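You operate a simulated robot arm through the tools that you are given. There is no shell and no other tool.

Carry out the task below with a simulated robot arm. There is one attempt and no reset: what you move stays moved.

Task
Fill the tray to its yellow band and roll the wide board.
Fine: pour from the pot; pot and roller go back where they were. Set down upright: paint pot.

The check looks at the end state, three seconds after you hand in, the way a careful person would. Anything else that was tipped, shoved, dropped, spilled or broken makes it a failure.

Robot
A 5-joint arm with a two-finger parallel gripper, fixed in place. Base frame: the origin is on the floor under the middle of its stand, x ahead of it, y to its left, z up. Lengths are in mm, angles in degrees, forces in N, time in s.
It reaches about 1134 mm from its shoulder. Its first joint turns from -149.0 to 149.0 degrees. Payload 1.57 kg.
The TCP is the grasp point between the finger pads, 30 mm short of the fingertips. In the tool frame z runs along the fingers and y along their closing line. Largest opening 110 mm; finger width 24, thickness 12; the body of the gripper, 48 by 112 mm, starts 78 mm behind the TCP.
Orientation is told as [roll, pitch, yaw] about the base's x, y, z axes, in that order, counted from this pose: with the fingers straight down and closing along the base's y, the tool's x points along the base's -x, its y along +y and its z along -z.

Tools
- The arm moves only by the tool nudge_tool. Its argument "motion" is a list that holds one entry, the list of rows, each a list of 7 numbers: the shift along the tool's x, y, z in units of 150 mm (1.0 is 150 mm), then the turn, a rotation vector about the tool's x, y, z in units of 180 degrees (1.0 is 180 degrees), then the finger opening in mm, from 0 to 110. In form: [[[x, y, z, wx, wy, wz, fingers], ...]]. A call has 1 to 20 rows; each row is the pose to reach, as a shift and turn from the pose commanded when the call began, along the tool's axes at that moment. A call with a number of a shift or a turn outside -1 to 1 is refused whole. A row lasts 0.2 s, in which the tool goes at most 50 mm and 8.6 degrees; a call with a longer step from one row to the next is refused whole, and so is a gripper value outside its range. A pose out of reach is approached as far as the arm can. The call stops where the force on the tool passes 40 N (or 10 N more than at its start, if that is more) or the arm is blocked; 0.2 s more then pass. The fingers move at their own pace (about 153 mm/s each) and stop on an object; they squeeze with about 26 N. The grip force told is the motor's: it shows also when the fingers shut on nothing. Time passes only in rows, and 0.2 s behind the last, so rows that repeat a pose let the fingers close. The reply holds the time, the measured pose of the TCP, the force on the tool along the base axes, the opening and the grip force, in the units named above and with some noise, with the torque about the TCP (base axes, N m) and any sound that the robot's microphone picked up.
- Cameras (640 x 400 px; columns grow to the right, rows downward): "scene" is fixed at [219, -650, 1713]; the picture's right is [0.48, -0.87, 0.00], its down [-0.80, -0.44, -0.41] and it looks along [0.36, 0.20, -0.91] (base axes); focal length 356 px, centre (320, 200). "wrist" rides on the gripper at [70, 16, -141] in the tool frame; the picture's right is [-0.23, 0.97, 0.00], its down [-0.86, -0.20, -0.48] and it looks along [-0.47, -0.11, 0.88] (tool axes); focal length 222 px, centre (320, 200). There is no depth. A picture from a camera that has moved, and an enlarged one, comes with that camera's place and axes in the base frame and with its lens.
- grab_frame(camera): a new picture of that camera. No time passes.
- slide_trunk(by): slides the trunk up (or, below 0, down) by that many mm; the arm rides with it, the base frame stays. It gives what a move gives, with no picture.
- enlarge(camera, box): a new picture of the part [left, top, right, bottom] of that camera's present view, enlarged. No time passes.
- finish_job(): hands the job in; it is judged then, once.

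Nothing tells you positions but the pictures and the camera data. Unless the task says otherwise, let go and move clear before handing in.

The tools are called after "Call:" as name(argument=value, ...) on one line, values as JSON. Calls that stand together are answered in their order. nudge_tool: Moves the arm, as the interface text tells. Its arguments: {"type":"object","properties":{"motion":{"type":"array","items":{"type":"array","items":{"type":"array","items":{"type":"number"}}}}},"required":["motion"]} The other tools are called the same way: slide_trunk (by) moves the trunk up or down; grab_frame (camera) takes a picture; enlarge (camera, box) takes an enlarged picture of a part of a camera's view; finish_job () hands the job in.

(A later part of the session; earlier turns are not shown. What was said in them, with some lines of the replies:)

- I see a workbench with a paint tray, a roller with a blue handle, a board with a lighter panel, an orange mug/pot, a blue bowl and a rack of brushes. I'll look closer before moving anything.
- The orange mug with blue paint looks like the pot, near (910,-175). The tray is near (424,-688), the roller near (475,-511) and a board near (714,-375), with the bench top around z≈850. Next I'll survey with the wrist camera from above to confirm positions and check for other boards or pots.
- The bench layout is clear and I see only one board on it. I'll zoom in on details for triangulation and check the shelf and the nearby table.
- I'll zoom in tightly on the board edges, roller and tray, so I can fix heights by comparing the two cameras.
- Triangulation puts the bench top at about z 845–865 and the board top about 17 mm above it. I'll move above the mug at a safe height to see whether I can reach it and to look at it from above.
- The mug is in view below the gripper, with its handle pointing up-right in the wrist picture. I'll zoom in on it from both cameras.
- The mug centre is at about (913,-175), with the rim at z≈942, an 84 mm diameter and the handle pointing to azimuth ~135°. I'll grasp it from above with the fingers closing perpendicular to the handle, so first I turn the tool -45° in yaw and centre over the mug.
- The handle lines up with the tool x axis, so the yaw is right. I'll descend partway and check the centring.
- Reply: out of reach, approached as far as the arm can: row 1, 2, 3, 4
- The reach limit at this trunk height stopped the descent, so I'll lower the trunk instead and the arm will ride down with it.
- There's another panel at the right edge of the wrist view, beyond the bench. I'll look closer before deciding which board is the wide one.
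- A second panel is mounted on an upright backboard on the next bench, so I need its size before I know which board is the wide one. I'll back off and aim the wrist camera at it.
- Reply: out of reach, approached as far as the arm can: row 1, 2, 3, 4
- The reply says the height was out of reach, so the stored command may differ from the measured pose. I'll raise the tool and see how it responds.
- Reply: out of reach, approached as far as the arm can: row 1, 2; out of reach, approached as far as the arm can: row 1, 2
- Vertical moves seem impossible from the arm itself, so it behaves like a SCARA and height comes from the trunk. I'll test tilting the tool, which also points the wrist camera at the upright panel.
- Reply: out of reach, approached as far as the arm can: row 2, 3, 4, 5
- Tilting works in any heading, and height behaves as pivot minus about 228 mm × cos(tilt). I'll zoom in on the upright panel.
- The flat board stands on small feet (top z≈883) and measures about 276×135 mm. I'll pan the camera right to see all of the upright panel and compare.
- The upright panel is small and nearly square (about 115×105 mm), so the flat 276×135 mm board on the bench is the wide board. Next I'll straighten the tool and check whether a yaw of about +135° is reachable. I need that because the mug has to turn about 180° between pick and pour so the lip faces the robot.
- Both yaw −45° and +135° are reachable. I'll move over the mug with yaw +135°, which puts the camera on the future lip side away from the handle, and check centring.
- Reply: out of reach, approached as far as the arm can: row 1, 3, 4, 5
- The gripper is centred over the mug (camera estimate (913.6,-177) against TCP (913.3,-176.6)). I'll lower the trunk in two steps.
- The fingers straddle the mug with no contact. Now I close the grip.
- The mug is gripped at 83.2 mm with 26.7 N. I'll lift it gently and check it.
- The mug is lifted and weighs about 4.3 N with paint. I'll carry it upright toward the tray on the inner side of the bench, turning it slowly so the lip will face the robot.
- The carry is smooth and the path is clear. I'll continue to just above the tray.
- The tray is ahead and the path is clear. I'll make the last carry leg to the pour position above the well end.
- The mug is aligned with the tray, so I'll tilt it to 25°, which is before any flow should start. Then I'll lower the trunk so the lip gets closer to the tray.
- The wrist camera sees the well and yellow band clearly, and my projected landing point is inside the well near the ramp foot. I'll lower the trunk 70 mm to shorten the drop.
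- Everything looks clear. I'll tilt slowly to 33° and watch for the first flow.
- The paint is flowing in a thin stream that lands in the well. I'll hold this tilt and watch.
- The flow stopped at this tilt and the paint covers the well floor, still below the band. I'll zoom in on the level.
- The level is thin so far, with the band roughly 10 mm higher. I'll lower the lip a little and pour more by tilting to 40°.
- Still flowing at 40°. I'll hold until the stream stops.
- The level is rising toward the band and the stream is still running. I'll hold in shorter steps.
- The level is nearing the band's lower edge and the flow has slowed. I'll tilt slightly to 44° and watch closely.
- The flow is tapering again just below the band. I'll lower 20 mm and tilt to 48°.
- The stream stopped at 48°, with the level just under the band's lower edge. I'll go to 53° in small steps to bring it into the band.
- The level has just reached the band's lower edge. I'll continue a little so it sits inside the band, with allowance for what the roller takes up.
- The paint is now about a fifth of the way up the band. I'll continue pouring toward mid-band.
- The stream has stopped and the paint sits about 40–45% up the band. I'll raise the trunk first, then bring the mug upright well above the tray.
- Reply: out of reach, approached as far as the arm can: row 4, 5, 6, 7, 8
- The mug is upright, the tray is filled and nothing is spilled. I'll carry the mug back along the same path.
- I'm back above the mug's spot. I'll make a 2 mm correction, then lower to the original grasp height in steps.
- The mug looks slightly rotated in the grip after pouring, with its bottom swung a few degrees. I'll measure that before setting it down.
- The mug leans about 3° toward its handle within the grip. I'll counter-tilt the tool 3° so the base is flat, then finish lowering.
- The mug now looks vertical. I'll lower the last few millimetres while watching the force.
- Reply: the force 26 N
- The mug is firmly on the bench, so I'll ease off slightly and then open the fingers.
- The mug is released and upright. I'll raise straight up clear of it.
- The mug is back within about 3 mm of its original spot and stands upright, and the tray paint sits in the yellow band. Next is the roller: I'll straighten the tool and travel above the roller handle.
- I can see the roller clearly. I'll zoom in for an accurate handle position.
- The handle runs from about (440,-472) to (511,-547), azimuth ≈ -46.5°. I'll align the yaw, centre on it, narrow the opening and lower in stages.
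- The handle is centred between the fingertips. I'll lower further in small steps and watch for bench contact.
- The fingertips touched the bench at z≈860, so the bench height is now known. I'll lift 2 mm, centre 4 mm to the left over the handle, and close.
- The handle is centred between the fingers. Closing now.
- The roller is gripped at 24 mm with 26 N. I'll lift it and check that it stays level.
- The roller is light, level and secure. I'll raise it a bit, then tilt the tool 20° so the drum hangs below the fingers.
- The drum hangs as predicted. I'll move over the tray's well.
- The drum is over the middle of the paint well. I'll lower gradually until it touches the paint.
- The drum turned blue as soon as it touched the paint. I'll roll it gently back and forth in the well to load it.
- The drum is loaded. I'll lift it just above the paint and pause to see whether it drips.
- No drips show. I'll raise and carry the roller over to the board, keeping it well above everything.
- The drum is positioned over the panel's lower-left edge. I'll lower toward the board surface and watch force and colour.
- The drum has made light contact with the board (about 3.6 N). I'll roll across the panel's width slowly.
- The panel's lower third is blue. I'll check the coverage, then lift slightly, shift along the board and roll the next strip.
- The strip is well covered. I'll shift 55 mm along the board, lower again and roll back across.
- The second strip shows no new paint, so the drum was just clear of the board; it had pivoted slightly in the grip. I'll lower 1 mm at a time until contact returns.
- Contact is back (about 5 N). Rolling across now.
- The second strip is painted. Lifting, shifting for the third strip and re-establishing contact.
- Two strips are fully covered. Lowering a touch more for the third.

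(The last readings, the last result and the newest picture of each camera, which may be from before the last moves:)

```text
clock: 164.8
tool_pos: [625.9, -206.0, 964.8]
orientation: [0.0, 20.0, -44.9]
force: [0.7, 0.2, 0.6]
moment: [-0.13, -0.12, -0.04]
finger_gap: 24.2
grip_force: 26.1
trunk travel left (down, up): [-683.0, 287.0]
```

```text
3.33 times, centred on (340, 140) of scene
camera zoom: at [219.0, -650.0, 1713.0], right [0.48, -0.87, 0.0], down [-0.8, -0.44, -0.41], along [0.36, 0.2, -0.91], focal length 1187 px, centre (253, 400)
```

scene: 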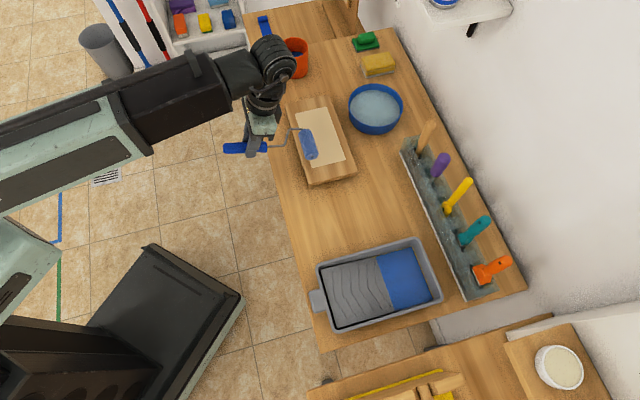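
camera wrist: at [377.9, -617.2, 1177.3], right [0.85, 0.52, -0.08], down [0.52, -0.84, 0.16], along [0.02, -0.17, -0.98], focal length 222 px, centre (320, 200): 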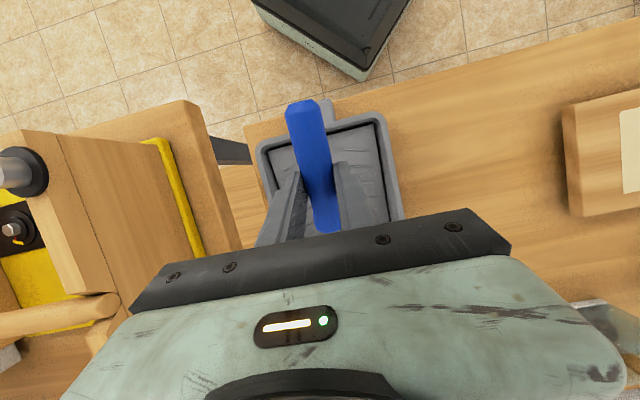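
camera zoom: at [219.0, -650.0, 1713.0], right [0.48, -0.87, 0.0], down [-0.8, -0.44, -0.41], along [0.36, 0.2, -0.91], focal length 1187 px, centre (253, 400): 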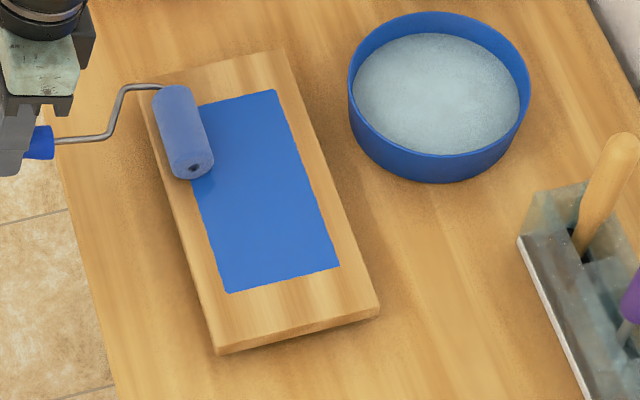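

The whole panel looks blue. I'll lift the roller clear and inspect for thin spots.

Call:
slide_trunk(by=45)

Call:
enlarge(camera="scene", box=[284, 90, 364, 190])

Call:
enlarge(camera="scene", box=[290, 95, 340, 140])

Call:
grab_frame(camera="scene")

```text
clock: 165.7
tool_pos: [625.9, -204.4, 1010.3]
orientation: [0.0, 20.0, -45.0]
force: [0.5, -0.4, -1.3]
moment: [0.05, 0.03, -0.02]
finger_gap: 24.1
grip_force: 26.2
trunk travel left (down, up): [-728.0, 242.0]
```

```text
4.00 times, centred on (324, 140) of scene
camera zoom: at [219.0, -650.0, 1713.0], right [0.48, -0.87, 0.0], down [-0.8, -0.44, -0.41], along [0.36, 0.2, -0.91], focal length 1424 px, centre (304, 440)
```

zoom: 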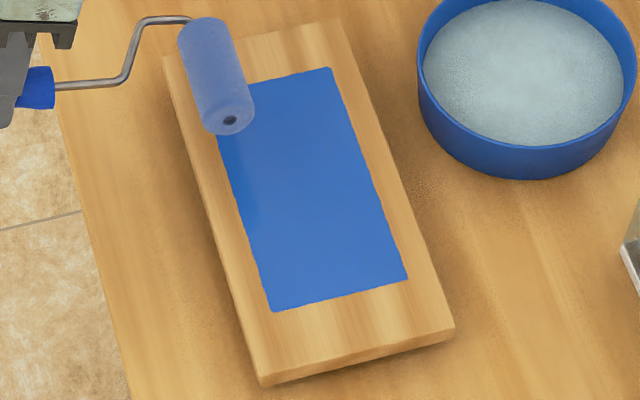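

```text
8.89 times, centred on (315, 118) of scene
camera zoom: at [219.0, -650.0, 1713.0], right [0.48, -0.87, 0.0], down [-0.8, -0.44, -0.41], along [0.36, 0.2, -0.91], focal length 3165 px, centre (364, 933)
```

zoom: 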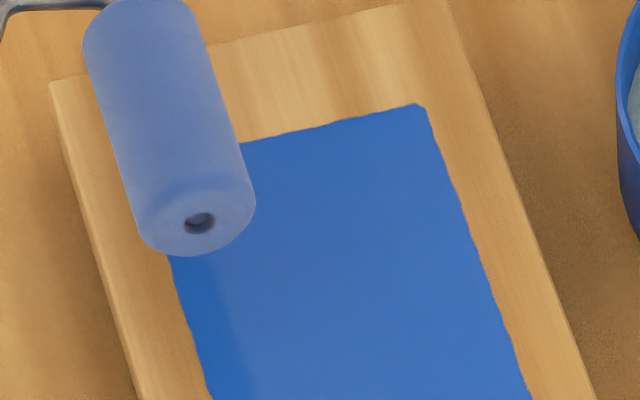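

```text
taken
```

scene: 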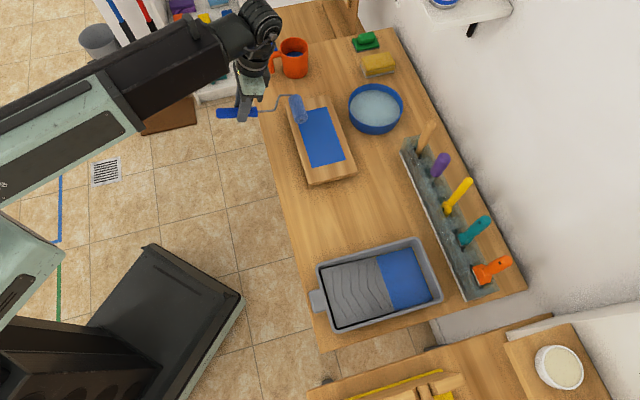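

Coverage looks complete apart from one corner hidden by the drum. I'll start carrying the roller home and check that corner as it clears.

Call:
nudge_tool(motion=[[[-0.031, -0.09, -0.011, 0, 0, 0, 5], [-0.061, -0.18, -0.022, 0, 0, 0, 5], [-0.092, -0.271, -0.033, 0, 0, 0, 5], [-0.122, -0.361, -0.0445, 0, 0, 0, 5], [-0.153, -0.451, -0.0556, 0, 0, 0, 5], [-0.183, -0.5415, -0.0668, 0, 0, 0, 5], [-0.214, -0.632, -0.078, 0, 0, 0, 5], [-0.2445, -0.722, -0.089, 0, 0, 0, 5]]])

Call:
nudge_tool(motion=[[[-0.031, -0.09, -0.011, 0, 0, 0, 5], [-0.061, -0.18, -0.022, 0, 0, 0, 5], [-0.092, -0.271, -0.033, 0, 0, 0, 5], [-0.122, -0.361, -0.0445, 0, 0, 0, 5], [-0.153, -0.451, -0.0556, 0, 0, 0, 5], [-0.183, -0.5415, -0.0668, 0, 0, 0, 5], [-0.214, -0.632, -0.078, 0, 0, 0, 5], [-0.2445, -0.722, -0.089, 0, 0, 0, 5]]])

Call:
enlarge(camera="scene", box=[284, 90, 364, 190])

Call:
enlarge(camera="scene", box=[300, 225, 460, 325])

```text
clock: 167.5
tool_pos: [576.7, -310.2, 1010.5]
orientation: [0.1, 19.9, -45.0]
force: [-0.9, -0.3, -1.4]
moment: [0.01, 0.01, 0.04]
finger_gap: 24.1
grip_force: 26.3
trunk travel left (down, up): [-728.0, 242.0]
```

```text
clock: 169.3
tool_pos: [527.6, -414.8, 1009.0]
orientation: [0.0, 19.9, -45.0]
force: [0.9, 1.2, -1.2]
moment: [-0.02, 0.0, 0.01]
finger_gap: 23.9
grip_force: 26.3
trunk travel left (down, up): [-728.0, 242.0]
```

```text
4.00 times, centred on (324, 140) of scene
camera zoom: at [219.0, -650.0, 1713.0], right [0.48, -0.87, 0.0], down [-0.8, -0.44, -0.41], along [0.36, 0.2, -0.91], focal length 1424 px, centre (304, 440)
```

zoom: 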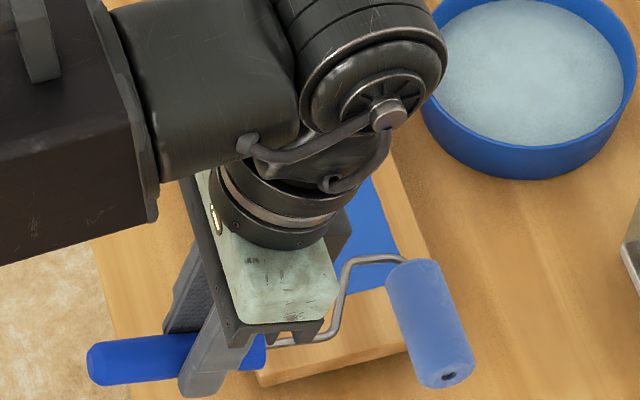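

```text
4.00 times, centred on (380, 275) of scene
camera zoom: at [219.0, -650.0, 1713.0], right [0.48, -0.87, 0.0], down [-0.8, -0.44, -0.41], along [0.36, 0.2, -0.91], focal length 1424 px, centre (80, -100)
```

zoom: 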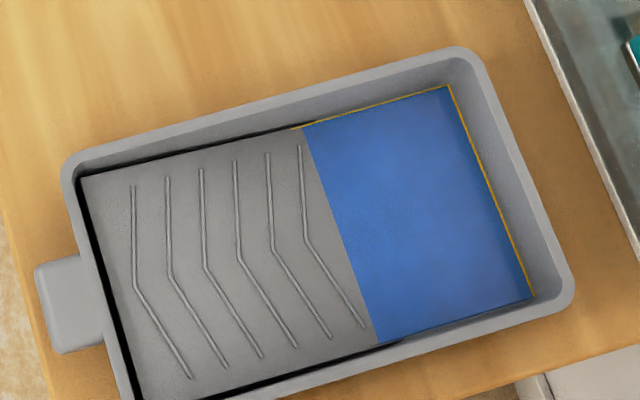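

The tray level dropped only slightly and still looks within the band. I'll bring the roller above its home spot and level it.

Call:
nudge_tool(motion=[[[-0.03, -0.089, -0.011, 0, 0, 0, 5], [-0.059, -0.177, -0.0216, 0, 0, 0, 5], [-0.089, -0.266, -0.0323, 0, 0, 0, 5], [-0.118, -0.355, -0.0431, 0, 0, 0, 5], [-0.148, -0.443, -0.0539, 0, 0, 0, 5], [-0.178, -0.532, -0.0647, 0, 0, 0, 5], [-0.207, -0.62, -0.0754, 0, 0, 0, 5], [-0.2368, -0.709, -0.0862, 0, 0, 0, 5]]])

Call:
nudge_tool(motion=[[[-0.0136, 0, 0.0374, 0, -0.0278, 0, 5], [-0.0235, 0, 0.0645, 0, -0.0556, 0, 5], [-0.0294, 0, 0.0808, 0, -0.0833, 0, 5], [-0.031, 0, 0.0852, 0.001, -0.1011, -0.0026, 5], [-0.031, 0, 0.0852, 0.001, -0.1011, -0.0026, 5]]])

Call:
grab_frame(camera="scene")

Call:
enlarge(camera="scene", box=[290, 160, 430, 260])

Call:
enlarge(camera="scene", box=[284, 90, 364, 190])

```text
clock: 171.1
tool_pos: [478.6, -516.5, 1009.2]
orientation: [0.0, 19.9, -45.1]
force: [0.2, -0.7, -1.3]
moment: [0.01, -0.01, -0.01]
finger_gap: 24.0
grip_force: 26.6
out of reach, approached as far as the arm can: row 8
trunk travel left (down, up): [-728.0, 242.0]
```

```text
clock: 172.3
tool_pos: [477.9, -516.2, 995.9]
orientation: [-0.2, 1.7, -44.4]
force: [0.4, -0.3, -0.5]
moment: [0.01, 0.03, -0.03]
finger_gap: 24.0
grip_force: 25.7
trunk travel left (down, up): [-728.0, 242.0]
```

```text
taken
```

scene: 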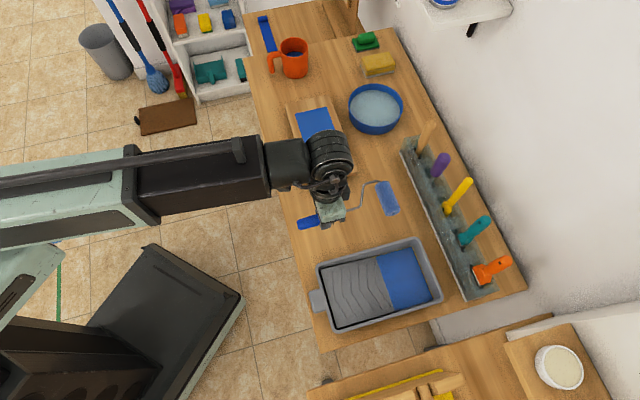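

```text
4.00 times, centred on (360, 210) of scene
camera zoom: at [219.0, -650.0, 1713.0], right [0.48, -0.87, 0.0], down [-0.8, -0.44, -0.41], along [0.36, 0.2, -0.91], focal length 1424 px, centre (160, 160)
```

zoom: 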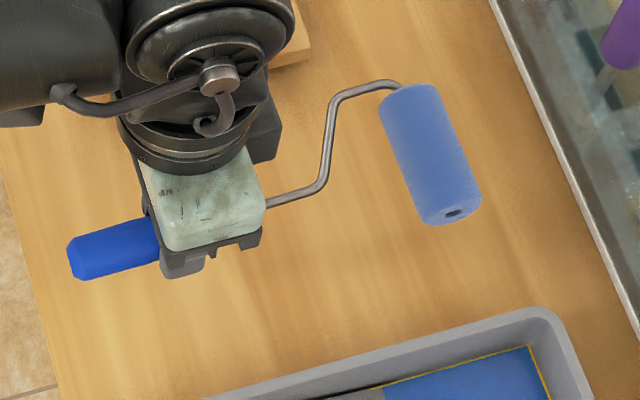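

```text
4.00 times, centred on (324, 140) of scene
camera zoom: at [219.0, -650.0, 1713.0], right [0.48, -0.87, 0.0], down [-0.8, -0.44, -0.41], along [0.36, 0.2, -0.91], focal length 1424 px, centre (304, 440)
```

zoom: 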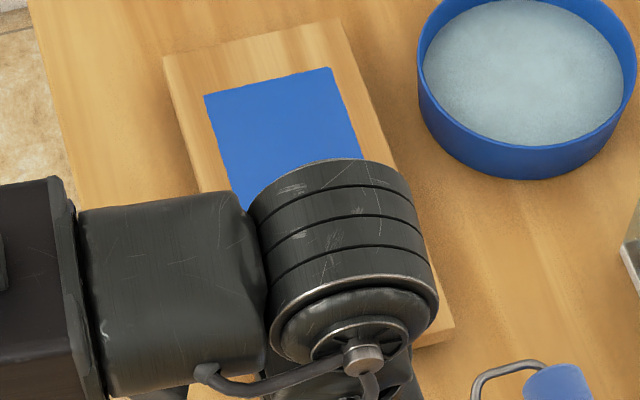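

The board panel is fully blue including its corners, and the board hasn't moved. Now I'll lower the roller back to its place.

Call:
slide_trunk(by=-90)

Call:
enlarge(camera="scene", box=[296, 190, 408, 260])

Call:
grab_frame(camera="wrist")

```text
clock: 173.5
tool_pos: [478.6, -516.4, 904.6]
orientation: [0.0, 1.7, -44.4]
force: [1.1, -0.4, -0.6]
moment: [0.03, 0.06, 0.01]
finger_gap: 24.1
grip_force: 25.7
trunk travel left (down, up): [-638.0, 332.0]
```

```text
5.71 times, centred on (352, 225) of scene
camera zoom: at [219.0, -650.0, 1713.0], right [0.48, -0.87, 0.0], down [-0.8, -0.44, -0.41], along [0.36, 0.2, -0.91], focal length 2035 px, centre (137, 57)
```

zoom: 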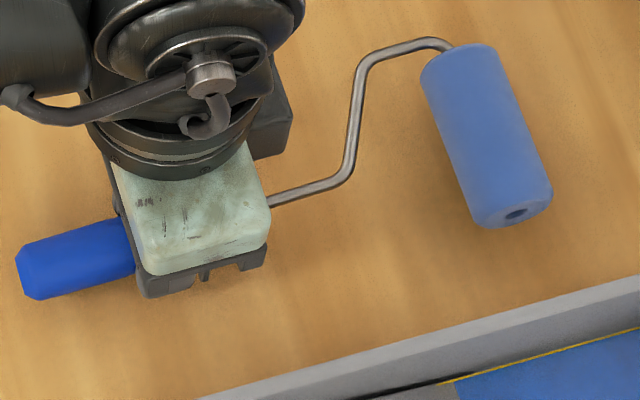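

```text
taken
camera wrist: at [442.8, -456.8, 1047.9], right [0.84, 0.54, -0.01], down [0.48, -0.75, 0.45], along [0.24, -0.39, -0.89], focal length 222 px, centre (320, 200)
```

wrist: 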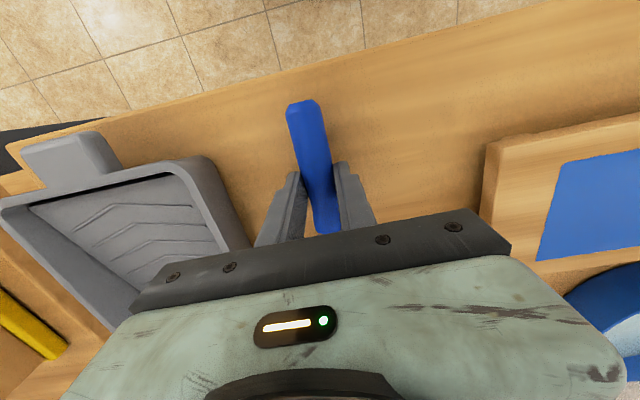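

It's nearly in place, so I'll trim the yaw about 1° to match the original orientation and lower the last bit.

Call:
nudge_tool(motion=[[[0, 0.005, 0, 0, 0, 0.0067, 5], [0, 0.005, 0, 0, 0, 0.0067, 5]]])

Call:
slide_trunk(by=-8)

Call:
slide_trunk(by=-2)

Call:
slide_trunk(by=-1.5)

Call:
enlarge(camera="scene", box=[296, 190, 408, 260])

```text
clock: 174.1
tool_pos: [479.2, -515.6, 905.2]
orientation: [-0.1, 1.7, -45.7]
force: [0.3, 0.1, 0.0]
moment: [0.0, 0.01, 0.01]
finger_gap: 23.9
grip_force: 26.5
trunk travel left (down, up): [-638.0, 332.0]
```

```text
clock: 174.7
tool_pos: [478.5, -515.7, 897.7]
orientation: [0.0, 1.7, -45.8]
force: [1.4, 0.3, -0.9]
moment: [0.01, 0.01, -0.01]
finger_gap: 23.9
grip_force: 25.8
trunk travel left (down, up): [-630.0, 340.0]
```

```text
clock: 175.2
tool_pos: [478.8, -515.3, 894.3]
orientation: [-0.1, 1.7, -45.7]
force: [0.4, -0.3, -0.9]
moment: [-0.01, 0.04, 0.02]
finger_gap: 24.0
grip_force: 25.9
trunk travel left (down, up): [-628.0, 342.0]
```

```text
clock: 175.7
tool_pos: [479.8, -516.0, 894.2]
orientation: [-0.1, 1.8, -45.7]
force: [0.1, -0.4, -0.5]
moment: [-0.02, 0.02, -0.02]
finger_gap: 24.3
grip_force: 26.6
trunk travel left (down, up): [-627.0, 343.0]
```

```text
5.71 times, centred on (352, 225) of scene
camera zoom: at [219.0, -650.0, 1713.0], right [0.48, -0.87, 0.0], down [-0.8, -0.44, -0.41], along [0.36, 0.2, -0.91], focal length 2035 px, centre (137, 57)
```

zoom: 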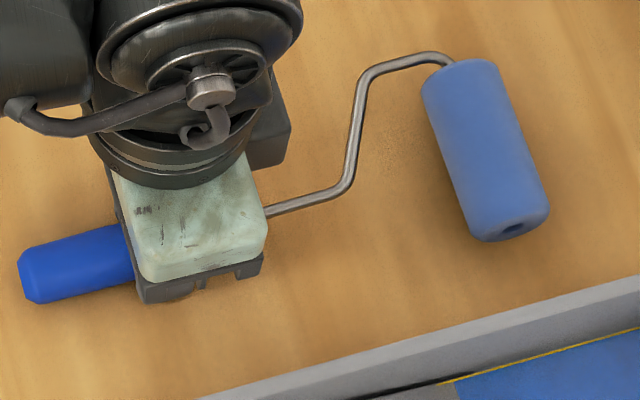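

This matches the original picture very closely. A final couple of millimetres to touch the bench.

Call:
slide_trunk(by=-1.5)

Call:
slide_trunk(by=-1)

```text
clock: 176.2
tool_pos: [478.8, -515.9, 893.1]
orientation: [-0.1, 1.7, -45.8]
force: [4.8, -4.3, 15.2]
moment: [0.41, 0.4, -0.02]
finger_gap: 24.2
grip_force: 25.9
trunk travel left (down, up): [-625.0, 345.0]
```

```text
clock: 176.8
tool_pos: [478.4, -514.7, 891.4]
orientation: [-0.2, 1.7, -45.7]
force: [3.1, -3.2, 13.7]
moment: [0.33, 0.32, -0.01]
finger_gap: 24.1
grip_force: 26.2
trunk travel left (down, up): [-624.0, 346.0]
```

In contact, so I'll ease up 1 mm and release slowly.

Call:
slide_trunk(by=1)

Call:
nudge_tool(motion=[[[0, 0, 0, 0, 0, 0, 25], [0, 0, 0, 0, 0, 0, 28], [0, 0, 0, 0, 0, 0, 34], [0, 0, 0, 0, 0, 0, 45], [0, 0, 0, 0, 0, 0, 60], [0, 0, 0, 0, 0, 0, 60]]])

Call:
enlarge(camera="scene", box=[296, 190, 408, 260])

Call:
enlarge(camera="wrist", box=[220, 80, 420, 240])

```text
clock: 177.3
tool_pos: [479.0, -516.2, 890.7]
orientation: [0.0, 1.8, -45.7]
force: [0.2, 0.0, -2.5]
moment: [0.03, 0.03, -0.02]
finger_gap: 24.3
grip_force: 26.2
trunk travel left (down, up): [-625.0, 345.0]
```

```text
clock: 178.7
tool_pos: [478.5, -514.9, 891.9]
orientation: [-0.2, 1.7, -45.7]
force: [-0.1, 0.1, 0.0]
moment: [-0.01, -0.01, 0.0]
finger_gap: 59.8
grip_force: 0.0
trunk travel left (down, up): [-625.0, 345.0]
```

```text
5.71 times, centred on (352, 225) of scene
camera zoom: at [219.0, -650.0, 1713.0], right [0.48, -0.87, 0.0], down [-0.8, -0.44, -0.41], along [0.36, 0.2, -0.91], focal length 2035 px, centre (137, 57)
```

zoom: 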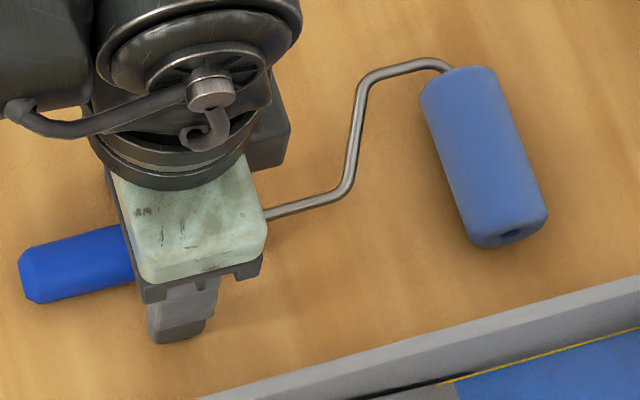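

```text
2.50 times, centred on (320, 160) of wrist
camera zoom: at [445.1, -455.7, 1034.9], right [0.86, 0.52, -0.01], down [0.46, -0.76, 0.45], along [0.23, -0.39, -0.89], focal length 555 px, centre (320, 300)
```

zoom: 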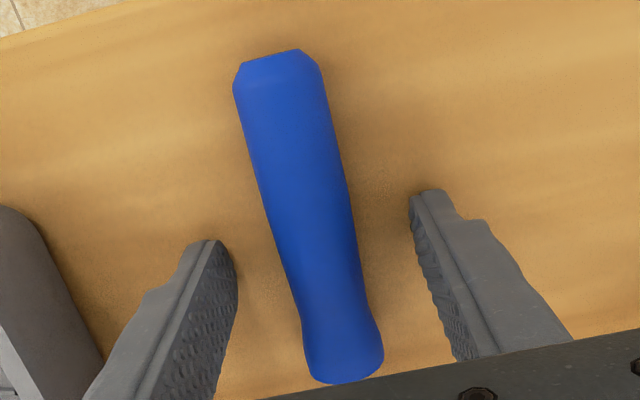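

The roller is released and lies where it was, within a few mm. I'll raise clear and check the tray level.

Call:
slide_trunk(by=60)

Call:
slide_trunk(by=100)

Call:
grab_frame(camera="scene")

Call:
grab_frame(camera="wrist")

Call:
enlarge(camera="scene", box=[296, 190, 408, 260])

Call:
enlarge(camera="scene", box=[300, 225, 460, 325])

```text
clock: 179.7
tool_pos: [479.5, -516.0, 951.5]
orientation: [-0.1, 1.7, -45.7]
force: [-0.6, 0.2, 0.8]
moment: [-0.01, -0.01, 0.0]
finger_gap: 59.9
grip_force: 0.1
trunk travel left (down, up): [-685.0, 285.0]
```

```text
clock: 181.0
tool_pos: [478.2, -515.3, 1052.9]
orientation: [-0.2, 1.6, -45.7]
force: [-0.8, -0.3, -0.3]
moment: [-0.01, -0.02, 0.02]
finger_gap: 59.9
grip_force: 0.0
trunk travel left (down, up): [-785.0, 185.0]
```

```text
taken
```

scene: 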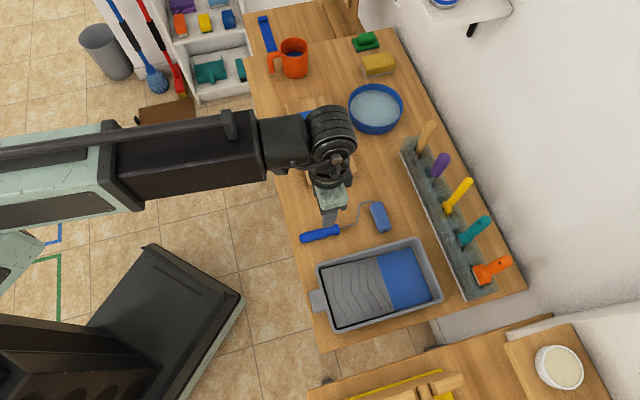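

```text
taken
camera wrist: at [445.1, -455.7, 1194.8], right [0.86, 0.52, -0.01], down [0.46, -0.76, 0.45], along [0.23, -0.39, -0.89], focal length 222 px, centre (320, 200)
```

wrist: 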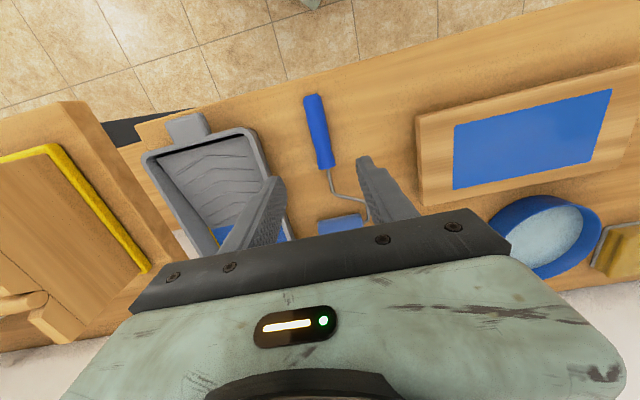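

```text
5.71 times, centred on (352, 225) of scene
camera zoom: at [219.0, -650.0, 1713.0], right [0.48, -0.87, 0.0], down [-0.8, -0.44, -0.41], along [0.36, 0.2, -0.91], focal length 2035 px, centre (137, 57)
```

zoom: 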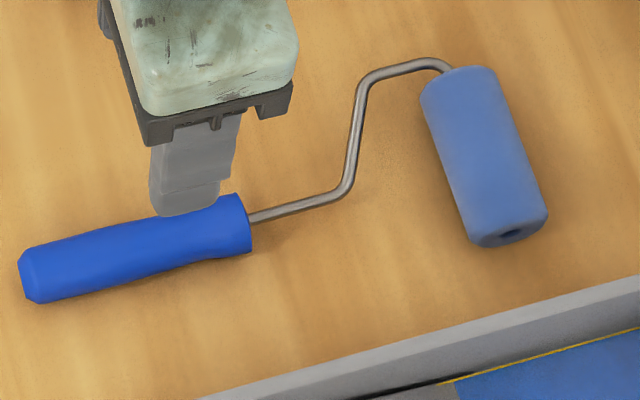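

```text
4.00 times, centred on (380, 275) of scene
camera zoom: at [219.0, -650.0, 1713.0], right [0.48, -0.87, 0.0], down [-0.8, -0.44, -0.41], along [0.36, 0.2, -0.91], focal length 1424 px, centre (80, -100)
```

zoom: 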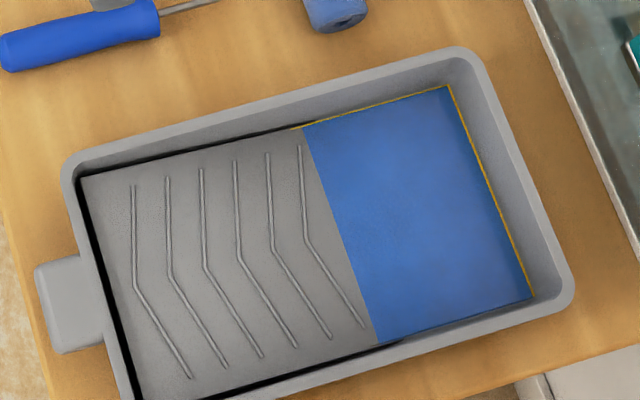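

Everything is back in place. To judge the level against the band, I'll move the empty gripper to the earlier pouring viewpoint for the same camera angle.

Call:
nudge_tool(motion=[[[-0.08, -0.066, 0, 0, -0.0094, 0, 60], [-0.166, -0.132, 0, 0, -0.0094, 0, 60], [-0.331, -0.265, 0, 0, -0.0094, 0, 60], [-0.497, -0.397, 0, 0, -0.0094, 0, 60], [-0.662, -0.529, 0, 0, -0.0094, 0, 60]]])

Call:
nudge_tool(motion=[[[-0.166, -0.132, 0, 0, 0, 0, 60], [-0.331, -0.265, 0, 0, 0, 0, 60], [-0.497, -0.397, 0, 0, 0, 0, 60], [-0.662, -0.529, 0, 0, 0, 0, 60]]])

Call:
grab_frame(camera="wrist")

```text
clock: 182.2
tool_pos: [493.3, -642.3, 1053.5]
orientation: [-0.2, 0.1, -45.8]
force: [-0.3, 0.0, 0.8]
moment: [0.03, 0.0, -0.01]
finger_gap: 59.9
grip_force: 0.0
trunk travel left (down, up): [-785.0, 185.0]
```

```text
clock: 183.2
tool_pos: [504.7, -768.6, 1052.8]
orientation: [-0.1, 0.2, -45.7]
force: [-0.6, 0.4, 0.6]
moment: [0.02, -0.01, -0.02]
finger_gap: 59.8
grip_force: 0.1
out of reach, approached as far as the arm can: row 1
trunk travel left (down, up): [-785.0, 185.0]
```

```text
taken
camera wrist: at [467.1, -706.6, 1192.6], right [0.86, 0.52, 0.0], down [0.45, -0.75, 0.48], along [0.25, -0.41, -0.88], focal length 222 px, centre (320, 200)
```

wrist: 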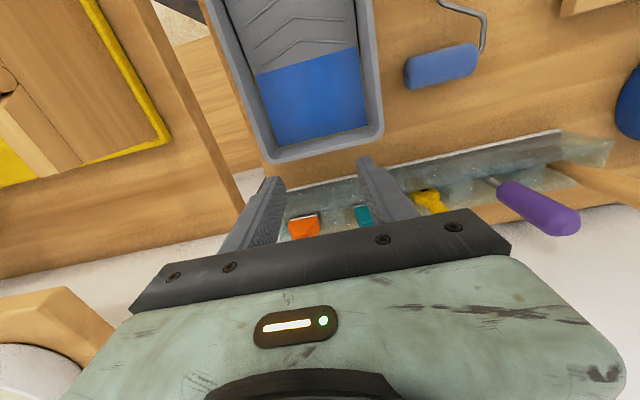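

Call:
nudge_tool(motion=[[[0, 0, -0.013, 0, -0.0417, 0, 60], [0, 0, -0.0518, 0, -0.0833, 0, 60], [0, 0, -0.116, 0, -0.125, 0, 60], [0, 0, -0.2035, 0, -0.1667, 0, 60], [0, 0, -0.314, 0, -0.2083, 0, 60], [0, 0, -0.4453, 0, -0.25, 0, 60], [0, 0, -0.584, 0, -0.2889, 0, 60]]])

Call:
slide_trunk(by=-143)

Call:
grab_frame(camera="wrist")

Call:
enlarge(camera="wrist", box=[200, 20, 320, 95])

```text
clock: 184.8
tool_pos: [502.7, -767.0, 1142.9]
orientation: [0.0, -52.0, -45.8]
force: [0.2, 0.6, 0.1]
moment: [0.01, 0.01, 0.03]
finger_gap: 60.0
grip_force: 0.0
out of reach, approached as far as the arm can: row 4, 5, 6, 7
trunk travel left (down, up): [-785.0, 185.0]
```

```text
clock: 186.5
tool_pos: [503.5, -767.0, 999.7]
orientation: [0.0, -51.9, -45.6]
force: [0.6, -0.9, 0.4]
moment: [-0.01, -0.03, 0.01]
finger_gap: 59.9
grip_force: 0.1
trunk travel left (down, up): [-642.0, 328.0]
```

```text
taken
camera wrist: at [407.5, -644.2, 1031.9], right [0.8, 0.58, 0.18], down [-0.04, -0.25, 0.97], along [0.6, -0.78, -0.18], focal length 222 px, centre (320, 200)
```

wrist: 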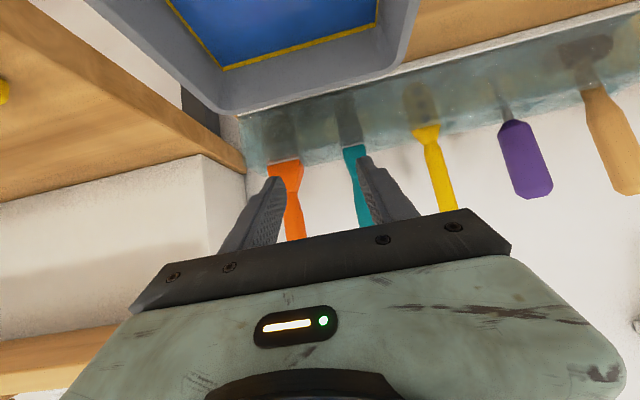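

```text
5.33 times, centred on (260, 58) of wrist
camera zoom: at [407.5, -644.2, 1031.9], right [0.8, 0.58, 0.18], down [-0.04, -0.25, 0.97], along [0.6, -0.78, -0.18], focal length 1185 px, centre (640, 960)
```

zoom: 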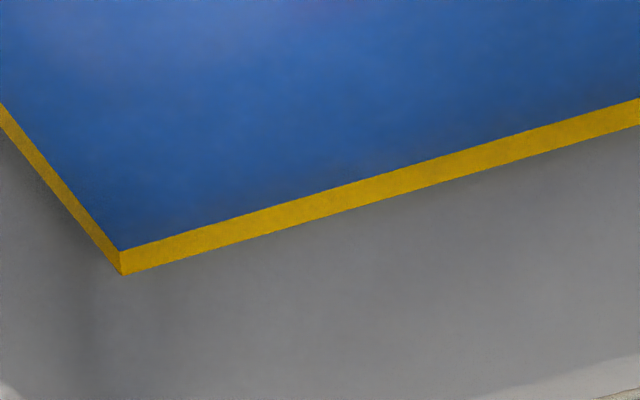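

The paint sits about 30% of the way up inside the yellow band, which is where it should be. I'll raise and straighten the tool and retreat to a clear pose for a last inspection.

Call:
slide_trunk(by=190)

Call:
nudge_tool(motion=[[[0.1, 0, 0.078, 0, 0.0417, 0, 60], [0.19, 0, 0.148, 0, 0.0833, 0, 60], [0.27, 0, 0.21, 0, 0.125, 0, 60], [0.34, 0, 0.265, 0, 0.1667, 0, 60], [0.395, 0, 0.308, 0, 0.2083, 0, 60], [0.435, 0, 0.34, 0, 0.25, 0, 60], [0.46, 0, 0.36, 0, 0.2889, 0, 60]]])

Call:
nudge_tool(motion=[[[0.2, 0.1, 0, 0, 0, 0, 60], [0.4, 0.2, 0, 0, 0, 0, 60], [0.6, 0.3, 0, 0, 0, 0, 60], [0.8, 0.4, 0, 0, 0, 0, 60], [1.0, 0.5, 0, 0, 0, 0, 60]]])

Call:
nudge_tool(motion=[[[0.2, 0.1, 0, 0, 0, 0, 60], [0.4, 0.2, 0, 0, 0, 0, 60], [0.6, 0.3, 0, 0, 0, 0, 60], [0.8, 0.4, 0, 0, 0, 0, 60], [1.0, 0.5, 0, 0, 0, 0, 60]]])

Call:
grab_frame(camera="scene")

```text
clock: 188.6
tool_pos: [503.5, -767.4, 1190.3]
orientation: [-0.1, -51.8, -45.6]
force: [0.0, 0.8, 0.2]
moment: [-0.01, 0.02, -0.01]
finger_gap: 60.1
grip_force: 0.0
trunk travel left (down, up): [-832.0, 138.0]
```

```text
clock: 190.2
tool_pos: [503.7, -767.2, 1098.6]
orientation: [0.0, 0.3, -45.7]
force: [0.0, 1.0, -0.2]
moment: [-0.02, -0.04, 0.05]
finger_gap: 60.1
grip_force: 0.0
out of reach, approached as far as the arm can: row 1, 2, 3, 4, 5, 6, 7
trunk travel left (down, up): [-832.0, 138.0]
```

```text
clock: 191.4
tool_pos: [449.5, -606.5, 1098.8]
orientation: [-0.1, 0.2, -45.7]
force: [0.0, 0.7, 0.6]
moment: [0.0, 0.0, 0.01]
finger_gap: 60.0
grip_force: 0.1
trunk travel left (down, up): [-832.0, 138.0]
```

```text
clock: 192.6
tool_pos: [400.0, -446.8, 1100.7]
orientation: [-0.1, 0.1, -45.7]
force: [0.0, 0.5, 0.2]
moment: [0.02, 0.0, 0.02]
finger_gap: 59.9
grip_force: 0.1
out of reach, approached as far as the arm can: row 3
trunk travel left (down, up): [-832.0, 138.0]
```

```text
taken
```

scene: 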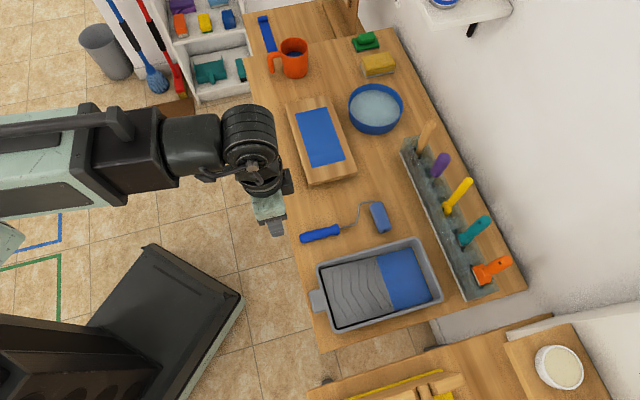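

Call:
enlarge(camera="scene", box=[284, 90, 364, 190])

Call:
enlarge(camera="scene", box=[250, 20, 330, 90])

Call:
enlarge(camera="scene", box=[290, 180, 540, 342])

Call:
enlarge(camera="scene", box=[296, 100, 346, 140])

Call:
enlarge(camera="scene", box=[300, 135, 350, 175])

```text
4.00 times, centred on (324, 140) of scene
camera zoom: at [219.0, -650.0, 1713.0], right [0.48, -0.87, 0.0], down [-0.8, -0.44, -0.41], along [0.36, 0.2, -0.91], focal length 1424 px, centre (304, 440)
```

zoom: 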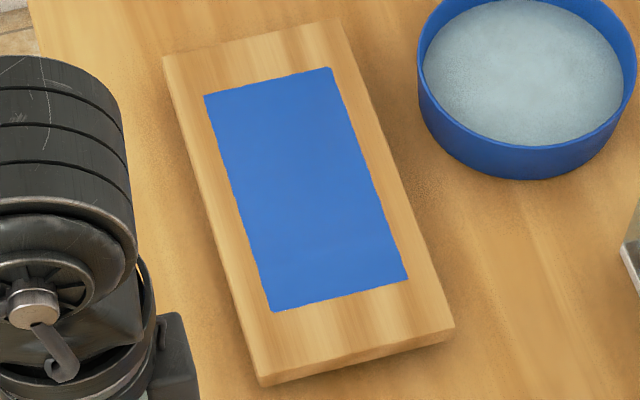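

```text
5.71 times, centred on (290, 55) of scene
camera zoom: at [219.0, -650.0, 1713.0], right [0.48, -0.87, 0.0], down [-0.8, -0.44, -0.41], along [0.36, 0.2, -0.91], focal length 2035 px, centre (491, 1029)
```

zoom: 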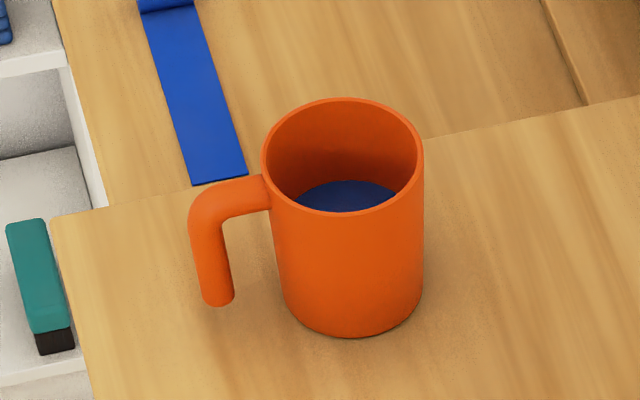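

```text
2.47 times, centred on (415, 261) of scene
camera zoom: at [219.0, -650.0, 1713.0], right [0.48, -0.87, 0.0], down [-0.8, -0.44, -0.41], along [0.36, 0.2, -0.91], focal length 879 px, centre (85, 49)
```

zoom: 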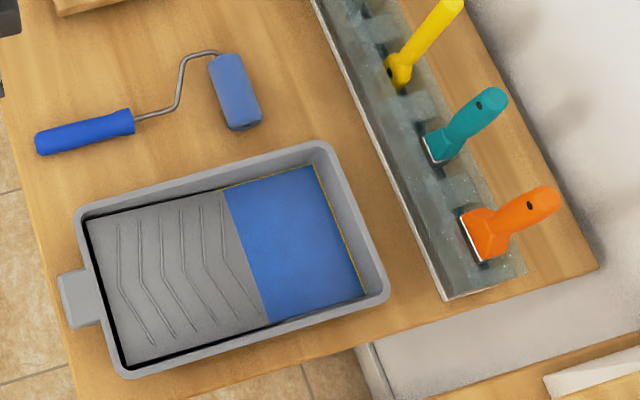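

```text
10.00 times, centred on (321, 120) of scene
camera zoom: at [219.0, -650.0, 1713.0], right [0.48, -0.87, 0.0], down [-0.8, -0.44, -0.41], along [0.36, 0.2, -0.91], focal length 3561 px, centre (310, 1000)
```

zoom: 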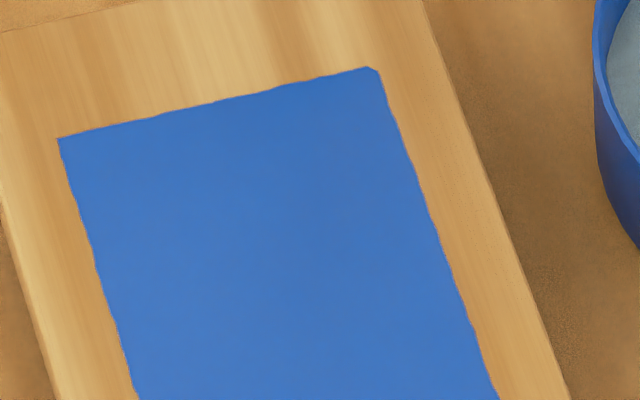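

```text
10.00 times, centred on (325, 155) of scene
camera zoom: at [219.0, -650.0, 1713.0], right [0.48, -0.87, 0.0], down [-0.8, -0.44, -0.41], along [0.36, 0.2, -0.91], focal length 3561 px, centre (270, 650)
```

zoom: 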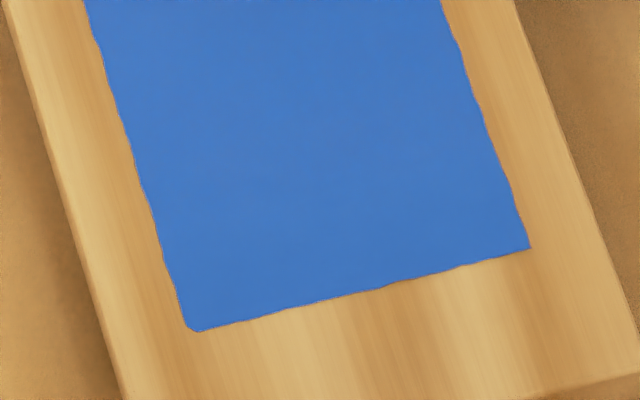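

All the pictures check out: the panel is evenly blue to its edges, the tray is filled into its yellow band, and no spills are visible. The pot stands upright and the roller lies in its place, both within about 3 mm of where they started. The gripper is empty and clear, so I'm handing in.

Call:
finish_job()

```text
The job is handed in.
```

The job is done and handed in. The tray is filled into its yellow band, and the wide board's panel is rolled solid blue to its edges. I could see no spills, and nothing else on the bench looked moved.

- **Tray:** the paint sat about 43% of the way up the band after pouring. It settled at roughly 30% once the roller had taken its load, so it is still inside the band.
- **Board:** I took "the wide board" to be the flat one on the bench, about 276 × 135 mm. A smaller, nearly square panel stands upright on the next bench, and I left that alone.
- **Pot:** it is back upright within about 3 mm of its original spot, with some paint left in it.
- **Roller:** it lies within about 3 mm of where it was. Its drum is still wet with blue paint and rests on the bench.
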